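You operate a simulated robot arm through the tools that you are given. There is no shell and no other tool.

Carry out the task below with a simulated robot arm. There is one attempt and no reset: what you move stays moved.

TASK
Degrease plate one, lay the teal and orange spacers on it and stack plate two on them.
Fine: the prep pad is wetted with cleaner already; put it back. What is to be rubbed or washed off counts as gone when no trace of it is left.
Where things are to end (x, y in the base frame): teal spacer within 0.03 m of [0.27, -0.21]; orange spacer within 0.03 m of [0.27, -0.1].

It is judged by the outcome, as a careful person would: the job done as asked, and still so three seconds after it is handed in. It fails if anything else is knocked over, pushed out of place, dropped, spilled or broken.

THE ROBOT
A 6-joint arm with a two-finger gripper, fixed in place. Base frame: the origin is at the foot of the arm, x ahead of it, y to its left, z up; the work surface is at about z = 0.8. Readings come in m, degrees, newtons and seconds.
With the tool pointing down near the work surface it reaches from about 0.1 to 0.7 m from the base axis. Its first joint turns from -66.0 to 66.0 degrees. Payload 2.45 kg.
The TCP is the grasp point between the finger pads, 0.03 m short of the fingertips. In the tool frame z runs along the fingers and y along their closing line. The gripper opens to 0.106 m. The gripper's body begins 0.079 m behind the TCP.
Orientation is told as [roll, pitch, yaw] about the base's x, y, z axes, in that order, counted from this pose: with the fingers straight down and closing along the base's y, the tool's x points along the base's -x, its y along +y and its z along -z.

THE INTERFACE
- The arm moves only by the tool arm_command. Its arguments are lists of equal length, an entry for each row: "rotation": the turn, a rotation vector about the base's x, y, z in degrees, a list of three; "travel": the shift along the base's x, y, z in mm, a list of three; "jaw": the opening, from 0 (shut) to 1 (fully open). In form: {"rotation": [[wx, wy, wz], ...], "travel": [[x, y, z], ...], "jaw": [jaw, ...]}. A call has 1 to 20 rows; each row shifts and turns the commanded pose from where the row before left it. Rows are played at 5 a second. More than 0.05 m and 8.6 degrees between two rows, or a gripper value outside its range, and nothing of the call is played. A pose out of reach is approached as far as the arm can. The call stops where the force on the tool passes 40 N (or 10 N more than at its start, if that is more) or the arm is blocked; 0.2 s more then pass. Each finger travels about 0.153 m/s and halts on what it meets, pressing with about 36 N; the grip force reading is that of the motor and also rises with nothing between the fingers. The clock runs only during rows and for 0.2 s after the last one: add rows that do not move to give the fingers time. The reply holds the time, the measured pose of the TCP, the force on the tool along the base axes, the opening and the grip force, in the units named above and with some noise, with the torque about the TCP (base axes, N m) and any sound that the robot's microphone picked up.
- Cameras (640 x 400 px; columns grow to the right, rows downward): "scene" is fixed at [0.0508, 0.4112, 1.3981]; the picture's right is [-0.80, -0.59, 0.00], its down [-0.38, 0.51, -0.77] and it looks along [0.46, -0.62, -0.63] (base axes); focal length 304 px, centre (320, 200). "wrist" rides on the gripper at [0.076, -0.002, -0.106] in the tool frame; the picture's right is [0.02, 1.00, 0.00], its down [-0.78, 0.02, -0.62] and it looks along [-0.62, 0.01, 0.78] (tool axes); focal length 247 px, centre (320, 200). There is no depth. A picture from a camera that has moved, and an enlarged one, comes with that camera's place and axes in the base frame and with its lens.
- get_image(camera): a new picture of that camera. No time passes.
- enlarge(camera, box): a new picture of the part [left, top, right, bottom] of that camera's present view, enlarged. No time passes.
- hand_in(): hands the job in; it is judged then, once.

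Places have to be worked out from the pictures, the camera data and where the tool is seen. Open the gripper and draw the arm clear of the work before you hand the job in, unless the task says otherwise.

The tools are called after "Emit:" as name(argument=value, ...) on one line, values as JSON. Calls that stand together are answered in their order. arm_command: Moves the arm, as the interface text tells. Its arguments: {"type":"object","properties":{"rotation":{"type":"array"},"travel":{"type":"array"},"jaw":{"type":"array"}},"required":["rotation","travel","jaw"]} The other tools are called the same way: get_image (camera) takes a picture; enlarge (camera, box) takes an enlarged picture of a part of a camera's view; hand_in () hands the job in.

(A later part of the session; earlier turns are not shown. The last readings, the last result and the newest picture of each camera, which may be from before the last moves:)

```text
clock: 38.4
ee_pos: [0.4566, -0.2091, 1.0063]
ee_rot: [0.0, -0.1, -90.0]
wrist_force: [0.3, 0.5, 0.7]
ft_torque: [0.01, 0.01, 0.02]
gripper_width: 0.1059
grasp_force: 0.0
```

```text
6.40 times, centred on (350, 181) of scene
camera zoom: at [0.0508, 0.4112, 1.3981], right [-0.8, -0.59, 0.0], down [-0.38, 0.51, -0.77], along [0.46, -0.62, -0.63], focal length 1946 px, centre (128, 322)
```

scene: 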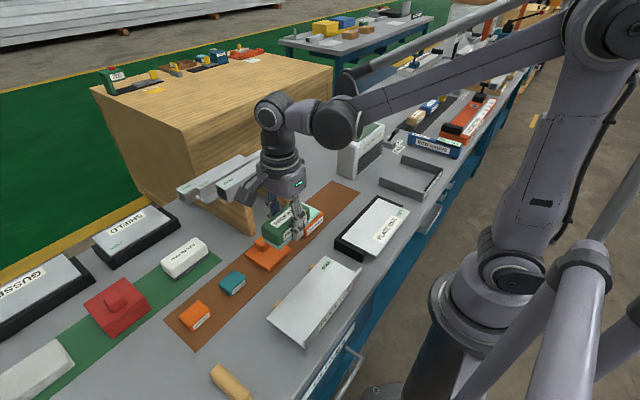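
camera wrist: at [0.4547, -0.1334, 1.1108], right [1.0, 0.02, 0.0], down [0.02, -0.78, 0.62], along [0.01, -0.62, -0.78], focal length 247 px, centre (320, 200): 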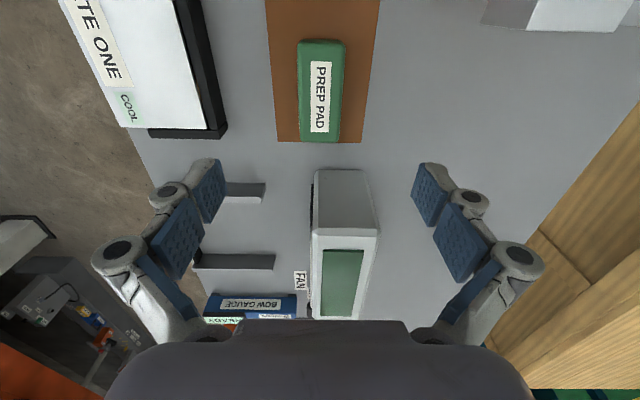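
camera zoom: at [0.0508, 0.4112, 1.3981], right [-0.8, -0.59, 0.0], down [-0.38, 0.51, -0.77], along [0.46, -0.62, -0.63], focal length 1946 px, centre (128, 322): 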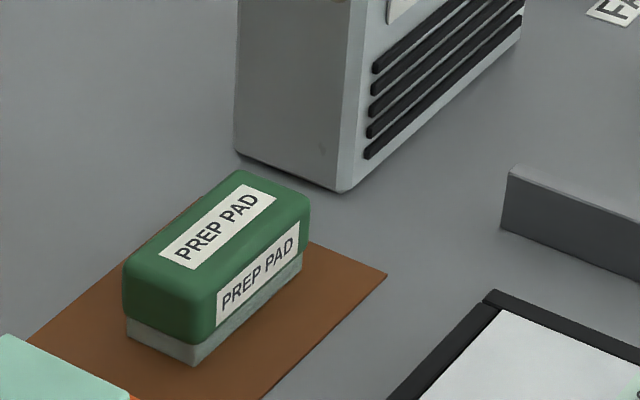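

The pad is back within about a mm of its original place. Next I move above the teal spacer, estimated near (0.451, 0.187), to look closely.

Emit:
arm_command(rotation=[[0, 0, 0], [0, 0, 0], [0, 0, 0], [0, 0, 0], [0, 0, 0], [0, 0, 0], [0, 0, 0], [0, 0, 0], [0, 0, 0], [0, 0, 0], [0, 0, 0]], travel=[[0, 20, 10], [0, 40, 10], [-1, 40, 0], [-1, 40, 0], [-1, 40, 0], [-1, 40, 0], [0, 40, 0], [0, 40, 0], [0, 40, 0], [0, 56, -20], [0, 0, 0]], jaw=[1, 1, 1, 1, 1, 1, 1, 1, 1, 1, 1])

Emit:
get_image(camera="wrist")

Emit:
enlarge(camera="scene", box=[160, 250, 280, 350])

```text
refused: row 10 steps farther than a row can; nothing moved
```

```text
taken
camera wrist: at [0.4547, -0.1334, 1.1108], right [1.0, 0.02, 0.0], down [0.02, -0.78, 0.62], along [0.01, -0.62, -0.78], focal length 247 px, centre (320, 200)
```

wrist: 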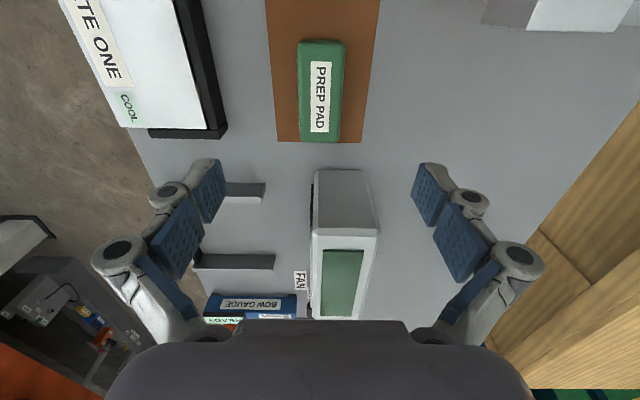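

```text
4.00 times, centred on (220, 300) of scene
camera zoom: at [0.0508, 0.4112, 1.3981], right [-0.8, -0.59, 0.0], down [-0.38, 0.51, -0.77], along [0.46, -0.62, -0.63], focal length 1216 px, centre (720, -200)
```

zoom: 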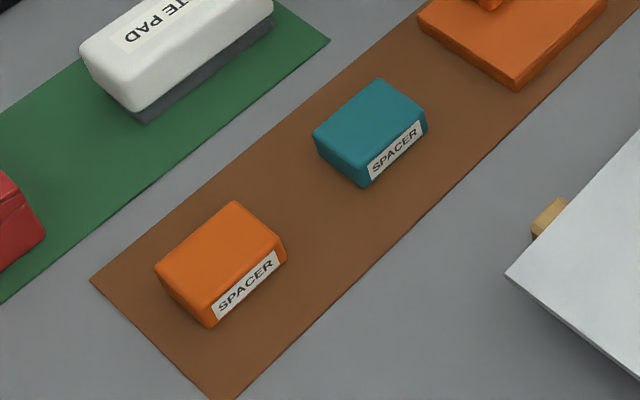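

Row 10 was just over the step limit, so nothing moved. The scene view gives the teal spacer centre near (0.458, 0.193) and the orange near (0.457, 0.294), each about 0.041 (x) × 0.048 (y). I resend with shorter steps.

Emit:
arm_command(rotation=[[0, 0, 0], [0, 0, 0], [0, 0, 0], [0, 0, 0], [0, 0, 0], [0, 0, 0], [0, 0, 0], [0, 0, 0], [0, 0, 0], [0, 0, 0], [0, 0, 0], [0, 0, 0]], travel=[[0, 20, 10], [0, 40, 10], [0, 40, 0], [0, 40, 0], [0, 40, 0], [0, 40, 0], [0, 40, 0], [0, 40, 0], [0, 40, 0], [1, 40, -20], [0, 20, -20], [0, 0, 0]], jaw=[1, 1, 1, 1, 1, 1, 1, 1, 1, 1, 1, 1])

Emit:
get_image(camera="wrist")

Emit:
enlarge(camera="wrist", box=[220, 0, 420, 125])

```text
clock: 41.0
ee_pos: [0.4574, 0.1907, 0.9851]
ee_rot: [0.0, -0.1, -90.1]
wrist_force: [-1.5, -0.6, -0.5]
ft_torque: [-0.02, -0.01, -0.02]
gripper_width: 0.1059
grasp_force: 0.0
```

```text
taken
camera wrist: at [0.456, 0.2669, 1.0897], right [1.0, 0.02, 0.0], down [0.02, -0.78, 0.62], along [0.01, -0.62, -0.78], focal length 247 px, centre (320, 200)
```

wrist: 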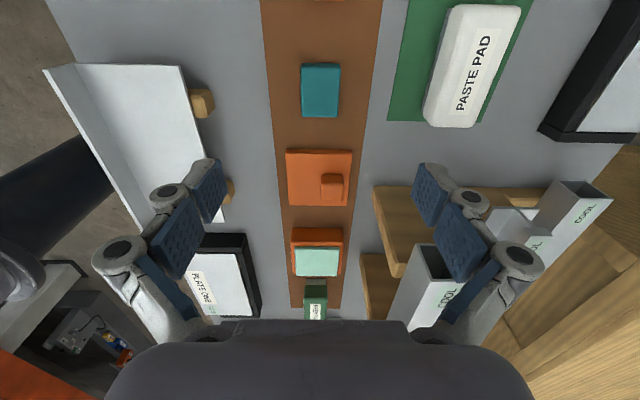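

```text
3.20 times, centred on (320, 62) of wrist
camera zoom: at [0.456, 0.2669, 1.0897], right [1.0, 0.02, 0.0], down [0.02, -0.78, 0.62], along [0.01, -0.62, -0.78], focal length 790 px, centre (320, 640)
```

zoom: 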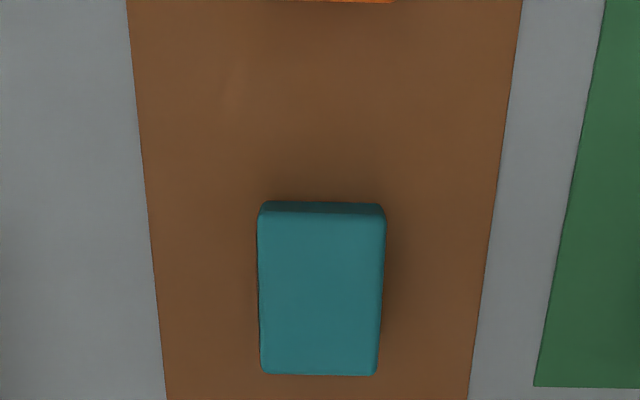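

The teal spacer's centre is about (0.457, 0.195), square to the axes. I descend around it with tips about 7 mm above the mat.

Emit:
arm_command(rotation=[[0, 0, 0], [0, 0, 0], [0, 0, 0], [0, 0, 0], [0, 0, 0], [0, 0, 0], [0, 0, 0]], travel=[[0, 4, -30], [0, 0, -35], [0, 0, -30], [0, 0, -25], [0, 0, -18], [0, 0, -10], [0, 0, 0]], jaw=[1, 1, 1, 1, 1, 1, 1])

Emit:
enlarge(camera="scene", box=[180, 230, 280, 310])

Emit:
get_image(camera="wrist")

```text
clock: 42.6
ee_pos: [0.4561, 0.1941, 0.837]
ee_rot: [0.0, 0.0, -90.1]
wrist_force: [0.3, -0.4, 0.1]
ft_torque: [0.01, 0.01, -0.02]
gripper_width: 0.1059
grasp_force: 0.1
```

```text
5.00 times, centred on (230, 270) of scene
camera zoom: at [0.0508, 0.4112, 1.3981], right [-0.8, -0.59, 0.0], down [-0.38, 0.51, -0.77], along [0.46, -0.62, -0.63], focal length 1520 px, centre (770, -150)
```

zoom: 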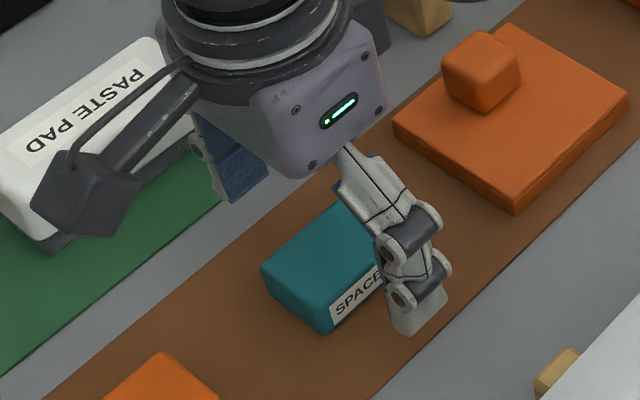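

```text
taken
camera wrist: at [0.4562, 0.2708, 0.9413], right [1.0, 0.02, 0.0], down [0.02, -0.78, 0.62], along [0.01, -0.62, -0.78], focal length 247 px, centre (320, 200)
```

wrist: 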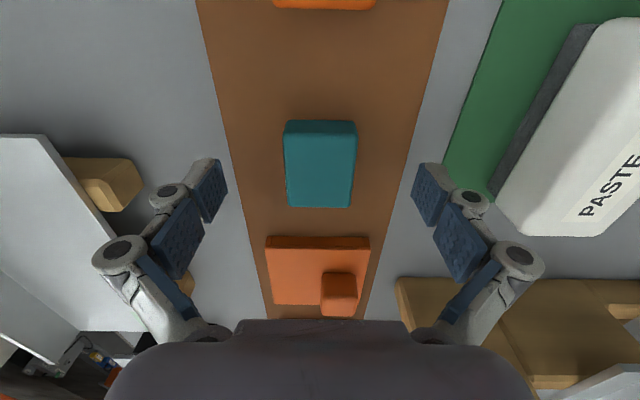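

The fingers straddle the spacer without touching anything. I close on it.

Emit:
arm_command(rotation=[[0, 0, 0], [0, 0, 0], [0, 0, 0], [0, 0, 0]], travel=[[0, 0, 0], [0, 0, 0], [0, 0, 0], [0, 0, 0]], jaw=[0.5, 0.25, 0.25, 0.25])

Emit:
enlarge(camera="scene", box=[180, 230, 280, 310])

```text
clock: 43.6
ee_pos: [0.4567, 0.1947, 0.8365]
ee_rot: [0.0, 0.0, -90.2]
wrist_force: [-1.1, 0.7, 12.6]
ft_torque: [0.01, 0.0, 0.0]
gripper_width: 0.0388
grasp_force: 36.2
```

```text
5.00 times, centred on (230, 270) of scene
camera zoom: at [0.0506, 0.4112, 1.3981], right [-0.8, -0.59, 0.0], down [-0.38, 0.51, -0.77], along [0.46, -0.62, -0.63], focal length 1520 px, centre (770, -150)
```

zoom: 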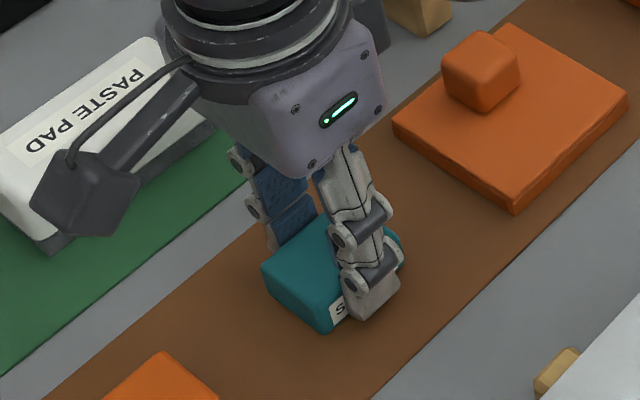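

Teal spacer gripped (0.0388 m). I lift it and carry it at z ≈ 0.95 to above (0.27, −0.21).

Emit:
arm_command(rotation=[[0, 0, 0], [0, 0, 0], [0, 0, 0], [0, 0, 0], [0, 0, 0], [0, 0, 0], [0, 0, 0], [0, 0, 0], [0, 0, 0], [0, 0, 0], [0, 0, 0], [0, 0, 0], [0, 0, 0], [0, 0, 0], [0, 0, 0], [0, 0, 0], [0, 0, 0]], travel=[[0, 0, 10], [0, 0, 25], [0, 0, 40], [0, 0, 40], [-10, -20, 0], [-16, -35, 0], [-16, -35, 0], [-16, -35, 0], [-16, -35, 0], [-16, -35, 0], [-16, -35, 0], [-16, -35, 0], [-16, -35, 0], [-16, -35, 0], [-16, -35, 0], [-16.5, -34.5, 0], [0, 0, 0]], jaw=[0.25, 0.25, 0.25, 0.25, 0.25, 0.25, 0.25, 0.25, 0.25, 0.25, 0.25, 0.25, 0.25, 0.25, 0.25, 0.25, 0.25])

Emit:
get_image(camera="wrist")

Emit:
get_image(camera="scene")

```text
clock: 47.2
ee_pos: [0.2702, -0.2101, 0.9523]
ee_rot: [0.0, -0.1, -90.1]
wrist_force: [-0.5, 0.3, -0.2]
ft_torque: [0.0, 0.03, -0.02]
gripper_width: 0.0388
grasp_force: 36.0
```

```text
taken
camera wrist: at [0.2702, -0.1343, 1.057], right [1.0, 0.02, 0.0], down [0.02, -0.78, 0.62], along [0.01, -0.62, -0.78], focal length 247 px, centre (320, 200)
```

wrist: 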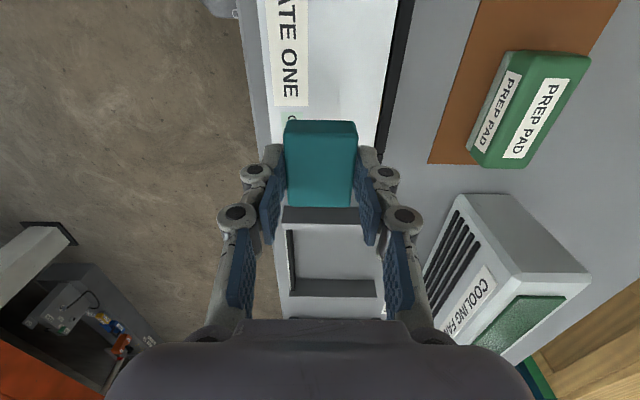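

```text
taken
```

scene: 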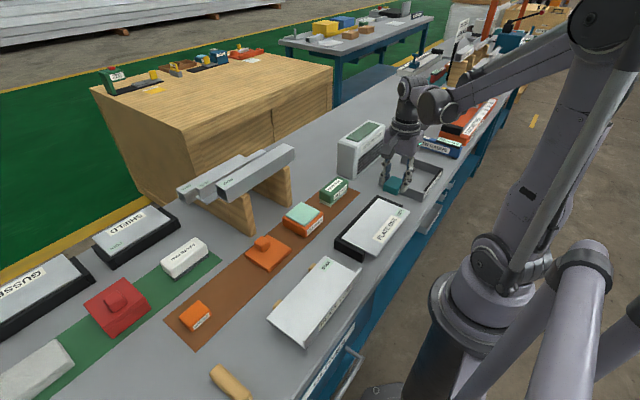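

The spacer is held level over its spot. I descend quickly to z 0.88, then feel for contact in mm steps.

Emit:
arm_command(rotation=[[0, 0, 0], [0, 0, 0], [0, 0, 0], [0, 0, 0]], travel=[[0, 0, -30], [0, 0, -25], [0, 0, -17], [0, 0, 0]], jaw=[0.25, 0.25, 0.25, 0.25])

Emit:
enlarge(camera="scene", box=[350, 170, 440, 230])

```text
clock: 48.2
ee_pos: [0.2705, -0.211, 0.8792]
ee_rot: [0.0, 0.0, -90.2]
wrist_force: [-0.2, -0.8, -0.7]
ft_torque: [-0.02, 0.01, -0.04]
gripper_width: 0.0385
grasp_force: 35.9
```

```text
6.67 times, centred on (395, 200) of scene
camera zoom: at [0.0508, 0.4112, 1.3981], right [-0.8, -0.59, 0.0], down [-0.38, 0.51, -0.77], along [0.46, -0.62, -0.63], focal length 2027 px, centre (-180, 200)
```

zoom: 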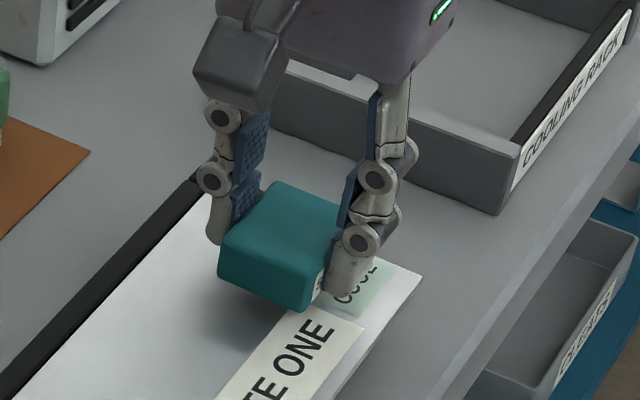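

About a centimetre above the plate. I lower in small steps.

Emit:
arm_command(rotation=[[0, 0, 0], [0, 0, 0], [0, 0, 0], [0, 0, 0]], travel=[[0, 0, -3], [0, 0, -3], [0, 0, -2], [0, 0, 0]], jaw=[0.25, 0.25, 0.25, 0.25])

```text
clock: 49.2
ee_pos: [0.2708, -0.2096, 0.8709]
ee_rot: [0.0, -0.1, -90.1]
wrist_force: [-0.6, 0.2, -0.6]
ft_torque: [-0.03, 0.03, -0.01]
gripper_width: 0.0386
grasp_force: 35.7
```

No contact at 0.871; another 3 mm in 1 mm steps.

Emit:
arm_command(rotation=[[0, 0, 0], [0, 0, 0], [0, 0, 0], [0, 0, 0]], travel=[[0, 0, -1], [0, 0, -1], [0, 0, -0.7], [0, 0, 0]], jaw=[0.25, 0.25, 0.25, 0.25])

Emit:
enlarge(camera="scene", box=[365, 180, 425, 220])

```text
clock: 50.2
ee_pos: [0.271, -0.2104, 0.8695]
ee_rot: [0.0, -0.1, -90.1]
wrist_force: [0.4, -0.4, 40.1]
ft_torque: [0.08, -0.03, 0.02]
gripper_width: 0.0387
grasp_force: 34.9
```

```text
10.00 times, centred on (395, 200) of scene
camera zoom: at [0.0505, 0.4115, 1.398], right [-0.8, -0.59, 0.0], down [-0.38, 0.51, -0.77], along [0.46, -0.62, -0.63], focal length 3041 px, centre (-430, 200)
```

zoom: 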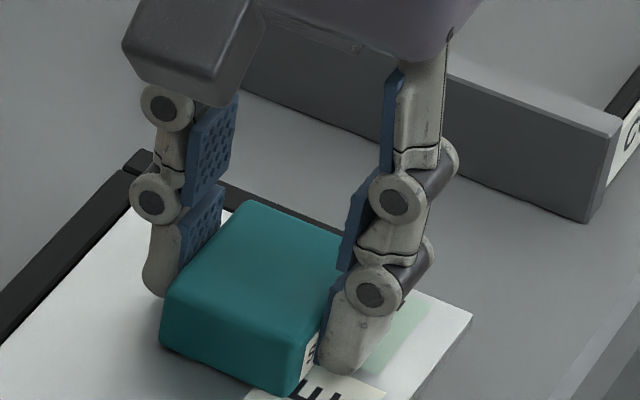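

Contact at about 0.870. I relieve the pressure by raising slightly and then open gently.

Emit:
arm_command(rotation=[[0, 0, 0], [0, 0, 0], [0, 0, 0]], travel=[[0, 0, 0.5], [0, 0, 0.3], [0, 0, 0]], jaw=[0.25, 0.25, 0.25])

```text
clock: 51.0
ee_pos: [0.2717, -0.2087, 0.8708]
ee_rot: [0.1, -0.1, -90.1]
wrist_force: [0.4, -2.2, 7.4]
ft_torque: [-0.04, -0.02, 0.03]
gripper_width: 0.0388
grasp_force: 36.1
```

7 N remaining: fine to release. I open to 0.6 and rise straight up.

Emit:
arm_command(rotation=[[0, 0, 0], [0, 0, 0], [0, 0, 0], [0, 0, 0], [0, 0, 0], [0, 0, 0], [0, 0, 0], [0, 0, 0]], travel=[[0, 0, 0], [0, 0, 0], [0, 0, 0], [0, 0, 15], [0, 0, 30], [0, 0, 40], [0, 0, 40], [0, 0, 0]], jaw=[0.45, 0.6, 0.6, 0.6, 0.6, 0.6, 0.6, 0.6])

Emit:
get_image(camera="wrist")

Emit:
enlarge(camera="scene", box=[330, 180, 430, 260])

```text
clock: 52.8
ee_pos: [0.2722, -0.2091, 0.9942]
ee_rot: [0.0, -0.2, -90.2]
wrist_force: [-0.2, 0.3, 0.6]
ft_torque: [-0.01, -0.01, 0.0]
gripper_width: 0.0635
grasp_force: 0.0
```

```text
taken
camera wrist: at [0.2704, -0.1335, 1.0994], right [1.0, 0.02, 0.0], down [0.02, -0.78, 0.62], along [0.01, -0.62, -0.78], focal length 247 px, centre (320, 200)
```

wrist: 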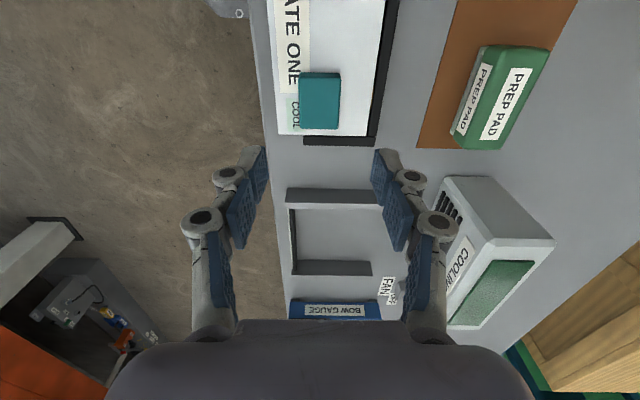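

```text
5.00 times, centred on (380, 220) of scene
camera zoom: at [0.0508, 0.4112, 1.3981], right [-0.8, -0.59, 0.0], down [-0.38, 0.51, -0.77], along [0.46, -0.62, -0.63], focal length 1520 px, centre (20, 100)
```

zoom: 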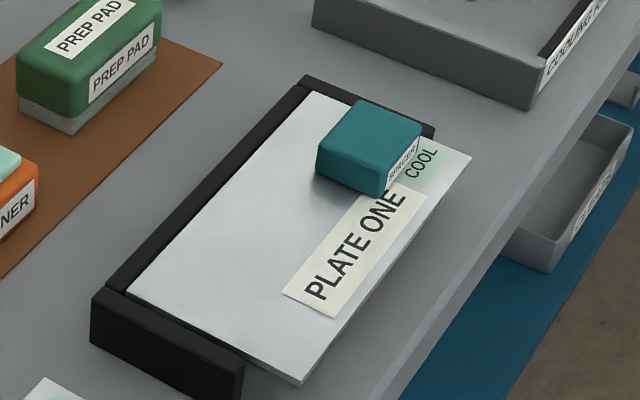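

Teal spacer is lying flat on plate one. Now I go to above the orange spacer near (0.457, 0.294).

Emit:
arm_command(rotation=[[0, 0, 0], [0, 0, 0], [0, 0, 0], [0, 0, 0], [0, 0, 0], [0, 0, 0], [0, 0, 0], [0, 0, 0], [0, 0, 0], [0, 0, 0], [0, 0, 0], [0, 0, 0], [0, 0, 0], [0, 0, 0], [0, 0, 0]], travel=[[8, 20, 0], [14, 40, 0], [14, 40, 0], [15, 40, 0], [15, 40, 0], [15, 40, 0], [15, 40, 0], [15, 40, 0], [15, 40, 0], [15, 40, 0], [15, 40, 0], [15, 40, 0], [14, 34, 0], [0, 9, 0], [0, 0, 0]], jaw=[1, 1, 1, 1, 1, 1, 1, 1, 1, 1, 1, 1, 1, 1, 1])

Emit:
get_image(camera="wrist")

Emit:
enlarge(camera="wrist", box=[220, 0, 420, 125])

```text
clock: 56.0
ee_pos: [0.4556, 0.2927, 0.9938]
ee_rot: [0.0, 0.1, -90.1]
wrist_force: [0.1, 0.1, -0.6]
ft_torque: [-0.01, 0.02, -0.01]
gripper_width: 0.1061
grasp_force: 0.1
```

```text
taken
camera wrist: at [0.4549, 0.3689, 1.0992], right [1.0, 0.02, 0.0], down [0.02, -0.78, 0.62], along [0.01, -0.62, -0.78], focal length 247 px, centre (320, 200)
```

wrist: 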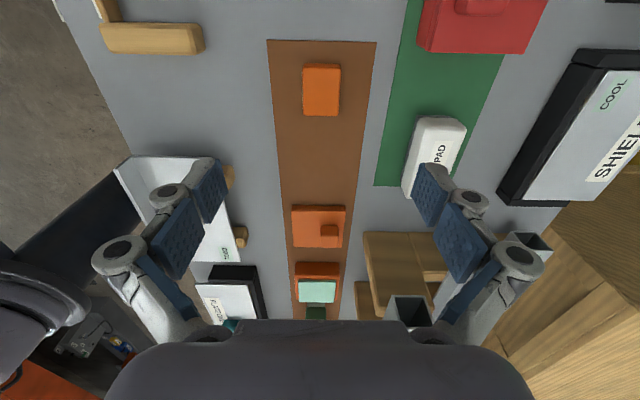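

```text
3.20 times, centred on (320, 62) of wrist
camera zoom: at [0.4549, 0.3689, 1.0992], right [1.0, 0.02, 0.0], down [0.02, -0.78, 0.62], along [0.01, -0.62, -0.78], focal length 790 px, centre (320, 640)
```

zoom: 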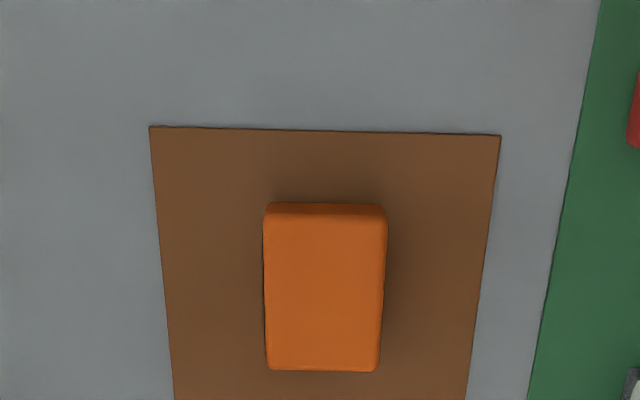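

The orange spacer's centre is about (0.457, 0.296). I descend around it.

Emit:
arm_command(rotation=[[0, 0, 0], [0, 0, 0], [0, 0, 0], [0, 0, 0], [0, 0, 0], [0, 0, 0], [0, 0, 0]], travel=[[1, 3, -30], [0, 0, -35], [0, 0, -35], [0, 0, -28], [0, 0, -19], [0, 0, -10], [0, 0, 0]], jaw=[1, 1, 1, 1, 1, 1, 1])

Emit:
get_image(camera="wrist")

Emit:
enlarge(camera="scene", box=[140, 250, 260, 350])

```text
clock: 57.6
ee_pos: [0.4578, 0.2977, 0.8379]
ee_rot: [0.0, 0.0, -90.0]
wrist_force: [-0.2, 0.0, -0.5]
ft_torque: [0.0, 0.03, -0.03]
gripper_width: 0.1058
grasp_force: 0.0
```

```text
taken
camera wrist: at [0.4562, 0.3725, 0.9428], right [1.0, 0.02, 0.0], down [0.02, -0.78, 0.62], along [0.01, -0.62, -0.78], focal length 247 px, centre (320, 200)
```

wrist: 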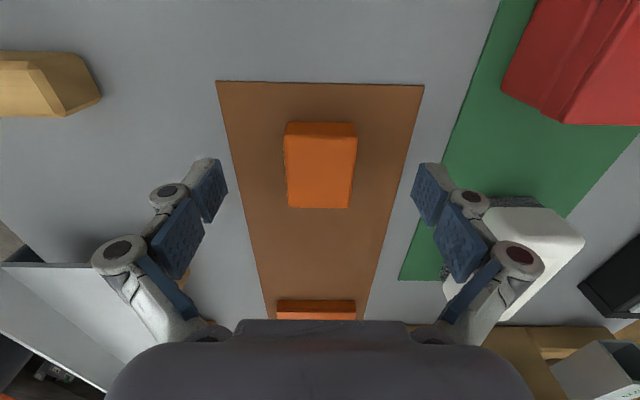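

```text
4.00 times, centred on (200, 300) of scene
camera zoom: at [0.0508, 0.4112, 1.3981], right [-0.8, -0.59, 0.0], down [-0.38, 0.51, -0.77], along [0.46, -0.62, -0.63], focal length 1216 px, centre (800, -200)
```

zoom: 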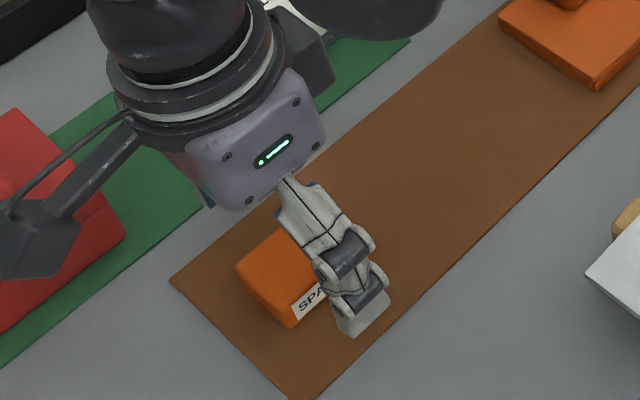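

Well centred with no contact forces. I close on the orange spacer.

Emit:
arm_command(rotation=[[0, 0, 0], [0, 0, 0], [0, 0, 0], [0, 0, 0]], travel=[[0, 0, 0], [0, 0, 0], [0, 0, 0], [0, 0, 0]], jaw=[0.5, 0.25, 0.25, 0.25])

```text
clock: 58.6
ee_pos: [0.4561, 0.2962, 0.8385]
ee_rot: [0.0, 0.0, -90.1]
wrist_force: [0.4, 0.7, 10.8]
ft_torque: [-0.02, 0.05, 0.0]
gripper_width: 0.0389
grasp_force: 36.0
```

Gripped at 0.0389 m. I lift and carry it at z ≈ 0.95 to above (0.27, −0.10).

Emit:
arm_command(rotation=[[0, 0, 0], [0, 0, 0], [0, 0, 0], [0, 0, 0], [0, 0, 0], [0, 0, 0], [0, 0, 0], [0, 0, 0], [0, 0, 0], [0, 0, 0], [0, 0, 0], [0, 0, 0], [0, 0, 0], [0, 0, 0], [0, 0, 0], [0, 0, 0], [0, 0, 0]], travel=[[0, 0, 10], [0, 0, 25], [0, 0, 40], [0, 0, 40], [-10, -20, 0], [-16, -34, 0], [-16, -34, 0], [-16, -34, 0], [-16, -34, 0], [-16, -34, 0], [-16, -34, 0], [-16, -34, 0], [-16, -34, 0], [-16, -34, 0], [-16, -34, 0], [-16, -36, 0], [0, 0, 0]], jaw=[0.25, 0.25, 0.25, 0.25, 0.25, 0.25, 0.25, 0.25, 0.25, 0.25, 0.25, 0.25, 0.25, 0.25, 0.25, 0.25, 0.25])

Emit:
get_image(camera="wrist")

```text
clock: 62.2
ee_pos: [0.2712, -0.0992, 0.9512]
ee_rot: [0.0, 0.0, -90.0]
wrist_force: [1.2, -0.4, -0.2]
ft_torque: [0.01, -0.03, 0.02]
gripper_width: 0.0387
grasp_force: 36.2
```

```text
taken
camera wrist: at [0.2701, -0.0233, 1.0575], right [1.0, 0.02, 0.0], down [0.02, -0.78, 0.62], along [0.01, -0.62, -0.78], focal length 247 px, centre (320, 200)
```

wrist: 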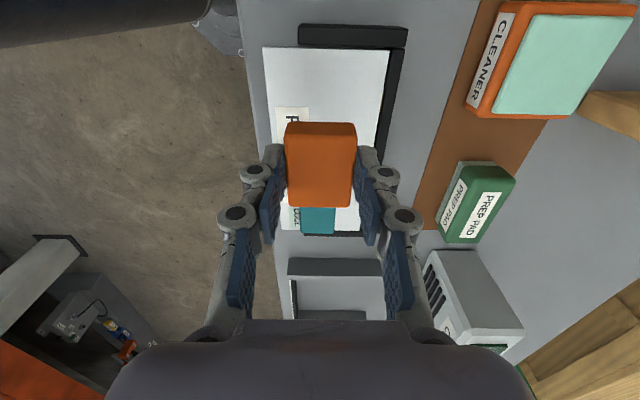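

Positioned. I descend to about 0.877, then feel for contact.

Emit:
arm_command(rotation=[[0, 0, 0], [0, 0, 0], [0, 0, 0], [0, 0, 0], [0, 0, 0]], travel=[[0, 0, -30], [0, 0, -25], [0, 0, -15], [0, 0, -4], [0, 0, 0]], jaw=[0.25, 0.25, 0.25, 0.25, 0.25])

```text
clock: 63.4
ee_pos: [0.2711, -0.0995, 0.8784]
ee_rot: [0.0, 0.0, -90.2]
wrist_force: [0.3, 0.3, -0.4]
ft_torque: [0.01, -0.01, 0.02]
gripper_width: 0.0385
grasp_force: 35.5
```

No contact at 0.878; I go down 5 mm in small steps.

Emit:
arm_command(rotation=[[0, 0, 0], [0, 0, 0], [0, 0, 0], [0, 0, 0], [0, 0, 0]], travel=[[0, 0, -2], [0, 0, -1.5], [0, 0, -1], [0, 0, -0.5], [0, 0, 0]], jaw=[0.25, 0.25, 0.25, 0.25, 0.25])

```text
clock: 64.6
ee_pos: [0.2705, -0.0995, 0.8737]
ee_rot: [0.0, -0.1, -90.1]
wrist_force: [-0.3, 0.1, -0.2]
ft_torque: [-0.02, 0.03, 0.01]
gripper_width: 0.0391
grasp_force: 36.4
```

Still free at 0.874; half-millimetre steps now.

Emit:
arm_command(rotation=[[0, 0, 0], [0, 0, 0], [0, 0, 0], [0, 0, 0]], travel=[[0, 0, -0.6], [0, 0, -0.5], [0, 0, -0.5], [0, 0, 0]], jaw=[0.25, 0.25, 0.25, 0.25])

```text
clock: 65.6
ee_pos: [0.2713, -0.0991, 0.8723]
ee_rot: [0.1, 0.0, -90.2]
wrist_force: [0.4, 0.1, -0.7]
ft_torque: [0.02, 0.0, 0.0]
gripper_width: 0.0388
grasp_force: 35.8
```

Free at 0.872; one more mm.

Emit:
arm_command(rotation=[[0, 0, 0], [0, 0, 0], [0, 0, 0]], travel=[[0, 0, -0.4], [0, 0, -0.4], [0, 0, 0]], jaw=[0.25, 0.25, 0.25])

```text
clock: 66.4
ee_pos: [0.2707, -0.1005, 0.8715]
ee_rot: [0.0, 0.0, -90.1]
wrist_force: [-0.7, -0.2, 0.1]
ft_torque: [0.01, -0.04, -0.01]
gripper_width: 0.0393
grasp_force: 35.8
```

Free at 0.8715; another 0.8 mm.

Emit:
arm_command(rotation=[[0, 0, 0], [0, 0, 0], [0, 0, 0]], travel=[[0, 0, -0.4], [0, 0, -0.4], [0, 0, 0]], jaw=[0.25, 0.25, 0.25])

```text
clock: 67.4
ee_pos: [0.2706, -0.1002, 0.8711]
ee_rot: [-0.1, -0.2, -90.1]
wrist_force: [-1.7, 1.7, 19.7]
ft_torque: [0.0, 0.01, 0.02]
gripper_width: 0.0389
grasp_force: 35.7
stopped in row 3: the force on the tool passed its limit at 41 N (the readings are from after the stop); the commanded pose is now the measured one
```

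Contact reached. I ease up slightly, open to 0.6 and rise.

Emit:
arm_command(rotation=[[0, 0, 0], [0, 0, 0], [0, 0, 0], [0, 0, 0], [0, 0, 0], [0, 0, 0], [0, 0, 0], [0, 0, 0], [0, 0, 0]], travel=[[0, 0, 0.3], [0, 0, 0], [0, 0, 0], [0, 0, 0], [0, 0, 15], [0, 0, 30], [0, 0, 40], [0, 0, 40], [0, 0, 0]], jaw=[0.25, 0.45, 0.6, 0.6, 0.6, 0.6, 0.6, 0.6, 0.6])

Emit:
get_image(camera="wrist")

Emit:
enlarge(camera="scene", box=[330, 180, 430, 260])

```text
clock: 69.4
ee_pos: [0.2702, -0.0996, 0.9956]
ee_rot: [0.1, -0.2, -90.1]
wrist_force: [0.2, 0.1, 0.1]
ft_torque: [-0.03, 0.03, -0.02]
gripper_width: 0.0634
grasp_force: 0.1
```

```text
taken
camera wrist: at [0.2691, -0.023, 1.1012], right [1.0, 0.02, 0.0], down [0.02, -0.78, 0.62], along [0.01, -0.62, -0.78], focal length 247 px, centre (320, 200)
```

wrist: 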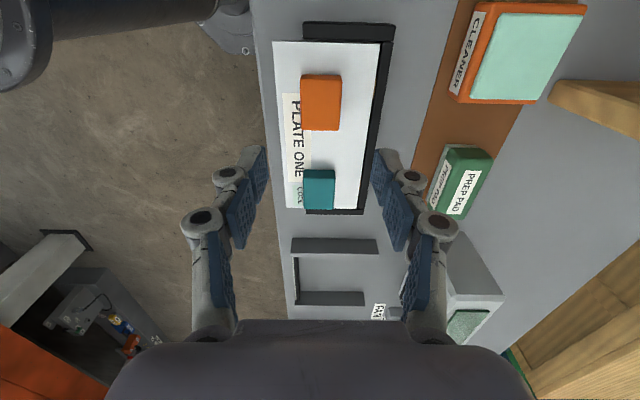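

```text
5.00 times, centred on (380, 220) of scene
camera zoom: at [0.0508, 0.4112, 1.3981], right [-0.8, -0.59, 0.0], down [-0.38, 0.51, -0.77], along [0.46, -0.62, -0.63], focal length 1520 px, centre (20, 100)
```

zoom: 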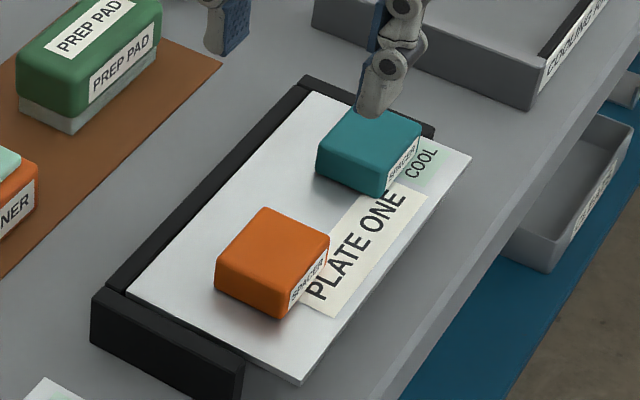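

Both spacers are in place. Now I move to view plate two closely before grasping its flange.

Emit:
arm_command(rotation=[[0, 0, 0], [0, 0, 0], [0, 0, 0], [0, 0, 0], [0, 0, 0], [0, 0, 0], [0, 0, 0], [0, 0, 0], [0, 0, 0], [0, 0, 0]], travel=[[0, 20, 5], [0, 40, 0], [0, 40, 0], [0, 40, 0], [0, 40, 0], [0, 40, 0], [0, 40, 0], [0, 40, 0], [0, 30, 0], [0, 0, 0]], jaw=[0.6, 0.6, 0.6, 0.6, 0.6, 0.6, 0.6, 0.6, 0.6, 0.6])

Emit:
get_image(camera="wrist")

Emit:
enlarge(camera="scene", box=[250, 240, 400, 360])

```text
clock: 71.6
ee_pos: [0.2716, 0.2305, 1.0004]
ee_rot: [0.0, -0.1, -90.2]
wrist_force: [-0.1, 0.1, 0.2]
ft_torque: [0.01, -0.03, 0.02]
gripper_width: 0.0635
grasp_force: 0.1
```

```text
taken
camera wrist: at [0.2707, 0.3066, 1.1057], right [1.0, 0.02, 0.0], down [0.02, -0.78, 0.62], along [0.01, -0.62, -0.78], focal length 247 px, centre (320, 200)
```

wrist: 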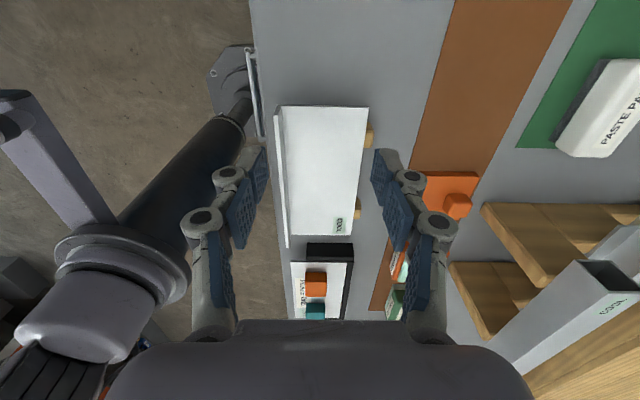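

```text
3.33 times, centred on (325, 300) of scene
camera zoom: at [0.0508, 0.4113, 1.3981], right [-0.8, -0.59, 0.0], down [-0.38, 0.51, -0.77], along [0.46, -0.62, -0.63], focal length 1014 px, centre (303, -133)
```

zoom: 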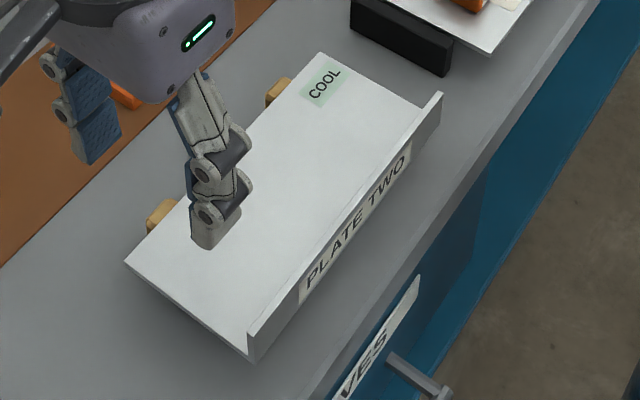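

The upright flange with the PLATE TWO label is clear. I enlarge the wrist view to measure it.

Emit:
enlarge(camera="wrist", box=[240, 90, 400, 190])

Emit:
enlarge(camera="wrist", box=[240, 170, 400, 270])

```text
4.00 times, centred on (320, 140) of wrist
camera zoom: at [0.2707, 0.3066, 1.1057], right [1.0, 0.02, 0.0], down [0.02, -0.78, 0.62], along [0.01, -0.62, -0.78], focal length 988 px, centre (320, 440)
```

zoom: 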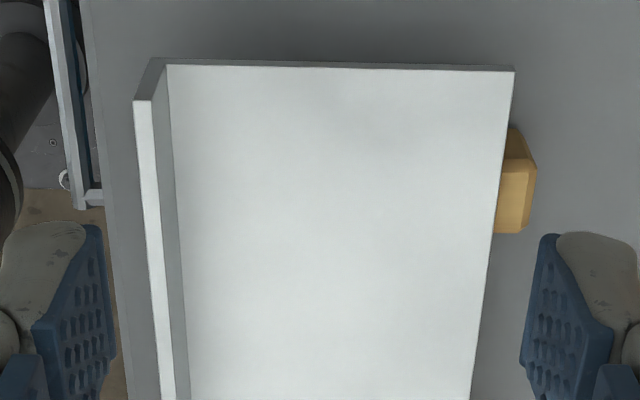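

```text
4.00 times, centred on (320, 220) of wrist
camera zoom: at [0.2707, 0.3066, 1.1057], right [1.0, 0.02, 0.0], down [0.02, -0.78, 0.62], along [0.01, -0.62, -0.78], focal length 988 px, centre (320, 120)
```

zoom: 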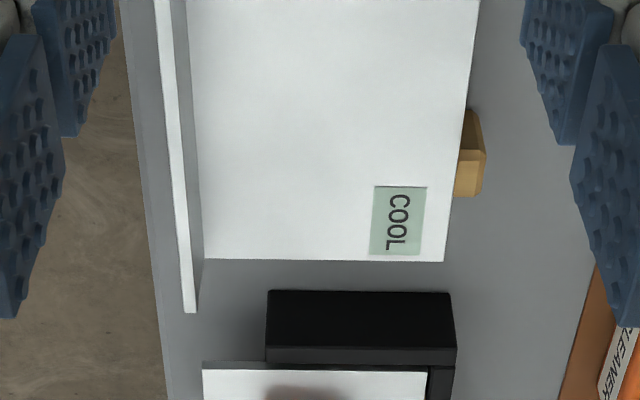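

Plate two: x 0.230–0.324, y 0.022–0.221, top near z 0.835; the flange is about 4 mm thick at x ≈ 0.228, rising to z ≈ 0.863. I move above its middle (y 0.122) and come down to just above it with the jaw narrowed.

Emit:
arm_command(rotation=[[0, 0, 0], [0, 0, 0], [0, 0, 0], [0, 0, 0], [0, 0, 0], [0, 0, 0], [0, 0, 0]], travel=[[-10, -25, 0], [-15, -35, 0], [-15, -35, 0], [-3.5, -13.5, -20], [0, 0, -30], [0, 0, -30], [0, 0, 0]], jaw=[0.6, 0.5, 0.4, 0.4, 0.4, 0.4, 0.4])

Emit:
get_image(camera="wrist")

Emit:
enlarge(camera="scene", box=[270, 220, 390, 320])

```text
clock: 73.2
ee_pos: [0.2281, 0.1228, 0.9207]
ee_rot: [-0.1, -0.1, -90.1]
wrist_force: [0.0, 0.6, -1.2]
ft_torque: [-0.04, 0.01, 0.01]
gripper_width: 0.0425
grasp_force: 0.1
```

```text
taken
camera wrist: at [0.2267, 0.1984, 1.0251], right [1.0, 0.02, 0.0], down [0.02, -0.78, 0.62], along [0.01, -0.62, -0.78], focal length 247 px, centre (320, 200)
```

wrist: 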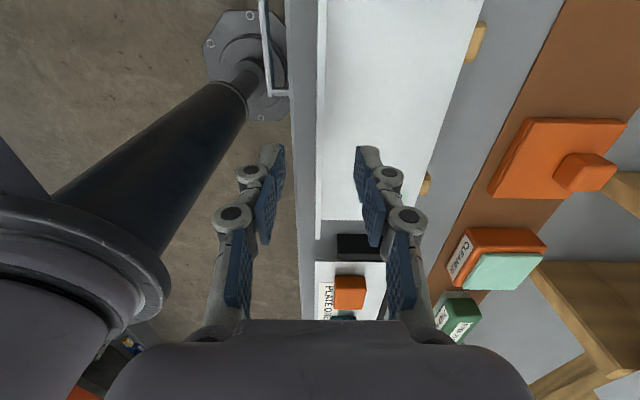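

```text
4.00 times, centred on (330, 270) of scene
camera zoom: at [0.0508, 0.4112, 1.3981], right [-0.8, -0.59, 0.0], down [-0.38, 0.51, -0.77], along [0.46, -0.62, -0.63], focal length 1216 px, centre (280, -80)
```

zoom: 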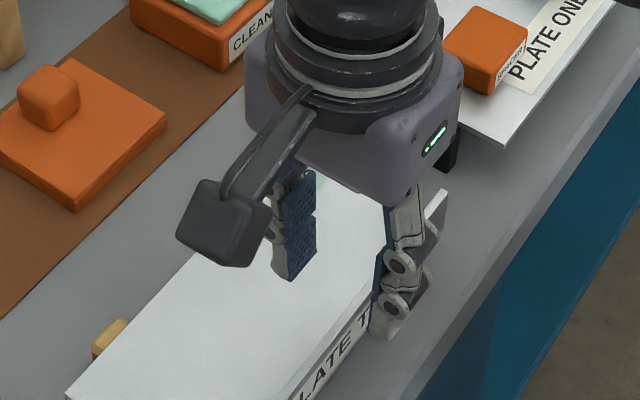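

The flange line passes midway between the fingers. I descend to z ≈ 0.873 so the fingers straddle the flange.

Emit:
arm_command(rotation=[[0, 0, 0], [0, 0, 0], [0, 0, 0], [0, 0, 0], [0, 0, 0]], travel=[[0, -0.5, -20], [0, 0, -15], [0, 0, -8], [0, 0, -5], [0, 0, 0]], jaw=[0.4, 0.4, 0.4, 0.4, 0.4])

Emit:
enlarge(camera="wrist", box=[220, 80, 420, 220])

Emit:
enlarge(camera="scene", box=[290, 240, 390, 320])

```text
clock: 74.4
ee_pos: [0.2269, 0.1225, 0.8736]
ee_rot: [0.0, -0.1, -90.0]
wrist_force: [0.3, 1.0, -0.5]
ft_torque: [-0.04, -0.03, 0.01]
gripper_width: 0.0425
grasp_force: 0.2
```

```text
2.86 times, centred on (320, 150) of wrist
camera zoom: at [0.2267, 0.1977, 0.9781], right [1.0, 0.02, 0.0], down [0.02, -0.78, 0.62], along [0.01, -0.62, -0.78], focal length 706 px, centre (320, 343)
```

zoom: 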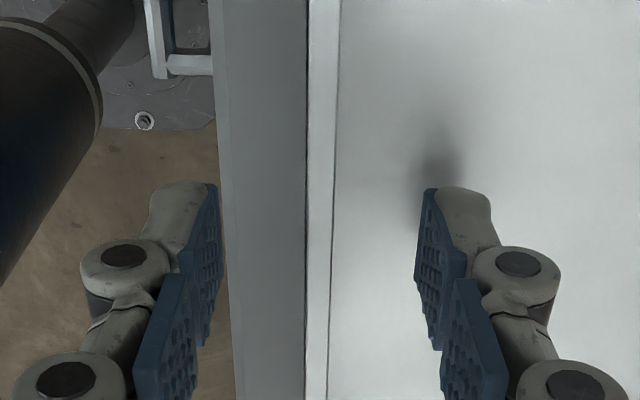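

```text
5.00 times, centred on (340, 280) of scene
camera zoom: at [0.0508, 0.4112, 1.3981], right [-0.8, -0.59, 0.0], down [-0.38, 0.51, -0.77], along [0.46, -0.62, -0.63], focal length 1520 px, centre (220, -200)
```

zoom: 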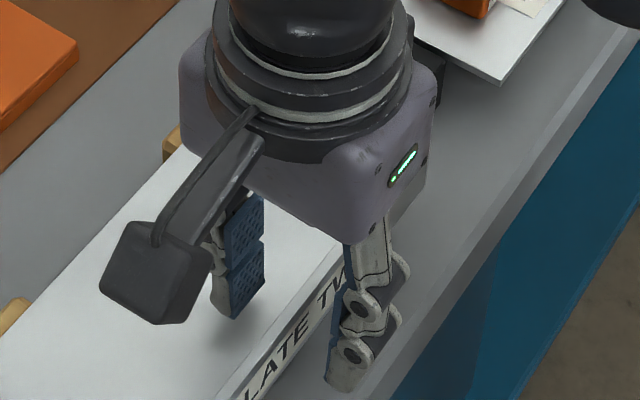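

The flange is centred between the fingers, and the tips are some 8 mm above the plate. I lower 3 mm more and close gradually.

Emit:
arm_command(rotation=[[0, 0, 0], [0, 0, 0], [0, 0, 0], [0, 0, 0], [0, 0, 0], [0, 0, 0], [0, 0, 0]], travel=[[0, 0, -3], [0, 0, 0], [0, 0, 0], [0, 0, 0], [0, 0, 0], [0, 0, 0], [0, 0, 0]], jaw=[0.4, 0.25, 0.15, 0.08, 0.0, 0.0, 0.0])

Emit:
enlarge(camera="wrist", box=[220, 80, 420, 220])

Emit:
enlarge(camera="scene", box=[250, 230, 390, 340])

```text
clock: 76.0
ee_pos: [0.2271, 0.1215, 0.8709]
ee_rot: [0.0, -0.1, -90.1]
wrist_force: [-0.7, 0.9, 0.5]
ft_torque: [0.0, 0.0, 0.03]
gripper_width: 0.0061
grasp_force: 33.2
```

```text
2.86 times, centred on (320, 150) of wrist
camera zoom: at [0.2266, 0.1975, 0.9753], right [1.0, 0.02, 0.0], down [0.02, -0.78, 0.62], along [0.01, -0.62, -0.78], focal length 706 px, centre (320, 343)
```

zoom: 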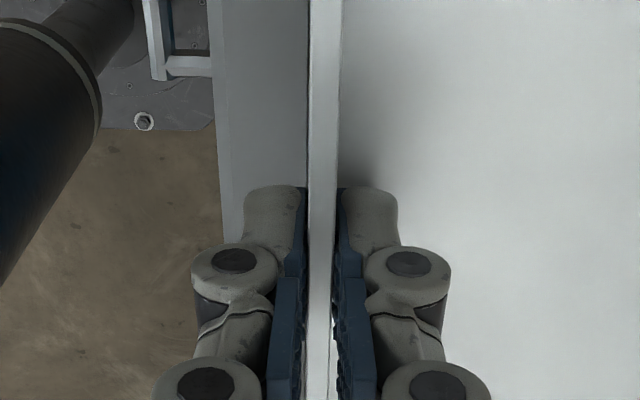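

```text
3.64 times, centred on (320, 285) of scene
camera zoom: at [0.0508, 0.4112, 1.3981], right [-0.8, -0.59, 0.0], down [-0.38, 0.51, -0.77], along [0.46, -0.62, -0.63], focal length 1106 px, centre (320, -109)
```

zoom: 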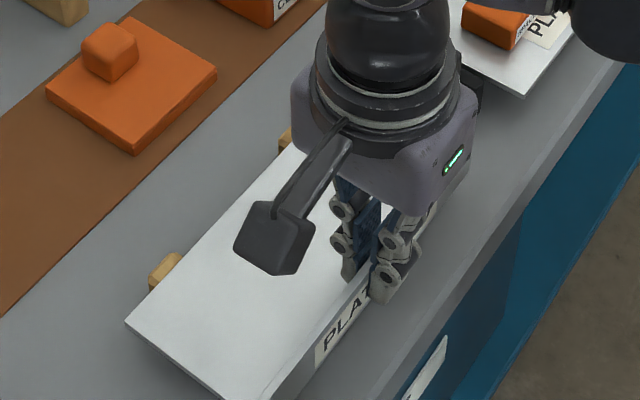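

The fingers hold the flange (6 mm, 33 N). I lift slowly by 20 mm and check for sag.

Emit:
arm_command(rotation=[[0, 0, 0], [0, 0, 0], [0, 0, 0], [0, 0, 0], [0, 0, 0]], travel=[[0, 0, 3], [0, 0, 5], [0, 0, 6], [0, 0, 6], [0, 0, 0]], jaw=[0, 0, 0, 0, 0])

Emit:
enlarge(camera="wrist", box=[220, 80, 420, 220])

Emit:
enlarge(camera="scene", box=[250, 230, 390, 340])

```text
clock: 77.2
ee_pos: [0.2274, 0.1227, 0.8896]
ee_rot: [0.2, -0.2, -90.2]
wrist_force: [1.1, 0.0, -3.5]
ft_torque: [0.02, 0.16, 0.02]
gripper_width: 0.006
grasp_force: 33.4
```

```text
2.86 times, centred on (320, 150) of wrist
camera zoom: at [0.2265, 0.1976, 0.9952], right [1.0, 0.02, 0.0], down [0.02, -0.78, 0.62], along [0.01, -0.62, -0.78], focal length 706 px, centre (320, 343)
```

zoom: 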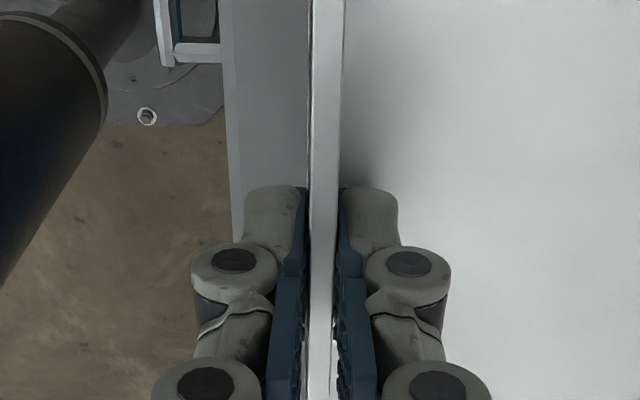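

```text
3.64 times, centred on (320, 285) of scene
camera zoom: at [0.0508, 0.4113, 1.3981], right [-0.8, -0.59, 0.0], down [-0.38, 0.51, -0.77], along [0.46, -0.62, -0.63], focal length 1106 px, centre (320, -109)
```

zoom: 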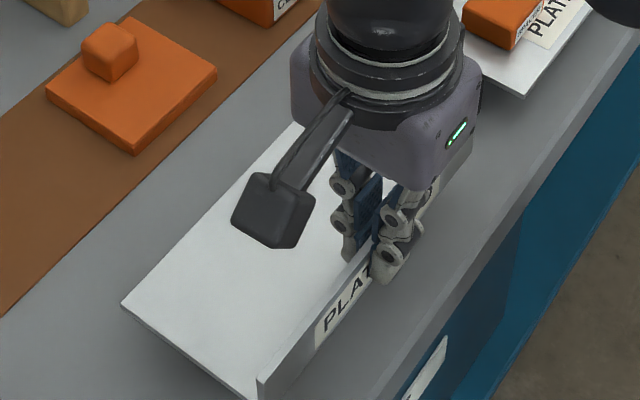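

Plate two hangs level; weight reads about 3.5 N. I lift further to z ≈ 0.955 and check the picture before translating.

Emit:
arm_command(rotation=[[0, 0, 0], [0, 0, 0], [0, 0, 0], [0, 0, 0], [0, 0, 0]], travel=[[0, 0, 10], [0, 0, 18], [0, 0, 20], [0, 0, 17], [0, 0, 0]], jaw=[0, 0, 0, 0, 0])

Emit:
get_image(camera="wrist")

Emit:
enlarge(camera="scene", box=[240, 200, 400, 340])

```text
clock: 78.4
ee_pos: [0.2273, 0.122, 0.9543]
ee_rot: [-0.1, -0.2, -90.1]
wrist_force: [-0.6, 0.2, -3.4]
ft_torque: [-0.01, 0.13, 0.03]
gripper_width: 0.0059
grasp_force: 32.8
```

```text
taken
camera wrist: at [0.2265, 0.1975, 1.0602], right [1.0, 0.02, 0.0], down [0.02, -0.78, 0.62], along [0.01, -0.62, -0.78], focal length 247 px, centre (320, 200)
```

wrist: 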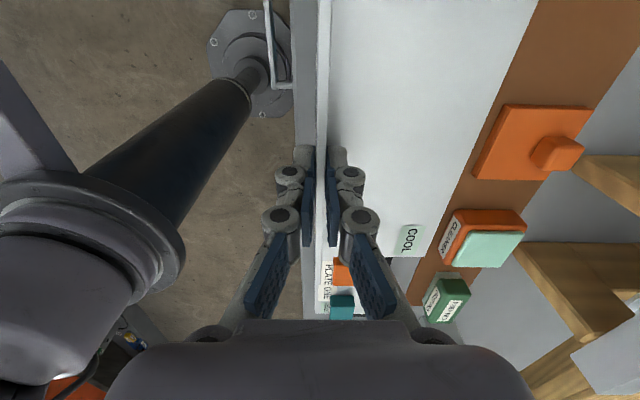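

```text
2.86 times, centred on (320, 270) of scene
camera zoom: at [0.0508, 0.4113, 1.3981], right [-0.8, -0.59, 0.0], down [-0.38, 0.51, -0.77], along [0.46, -0.62, -0.63], focal length 869 px, centre (320, 0)
```

zoom: 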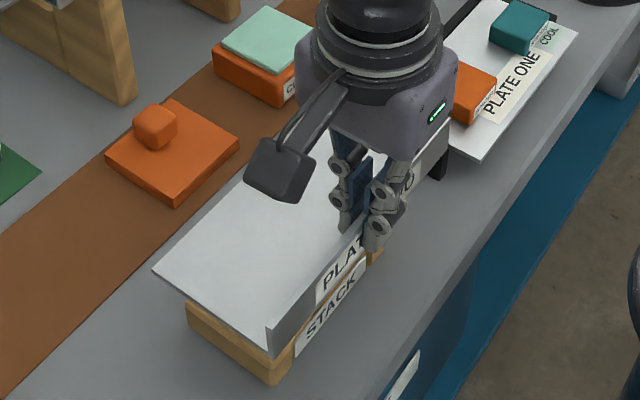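

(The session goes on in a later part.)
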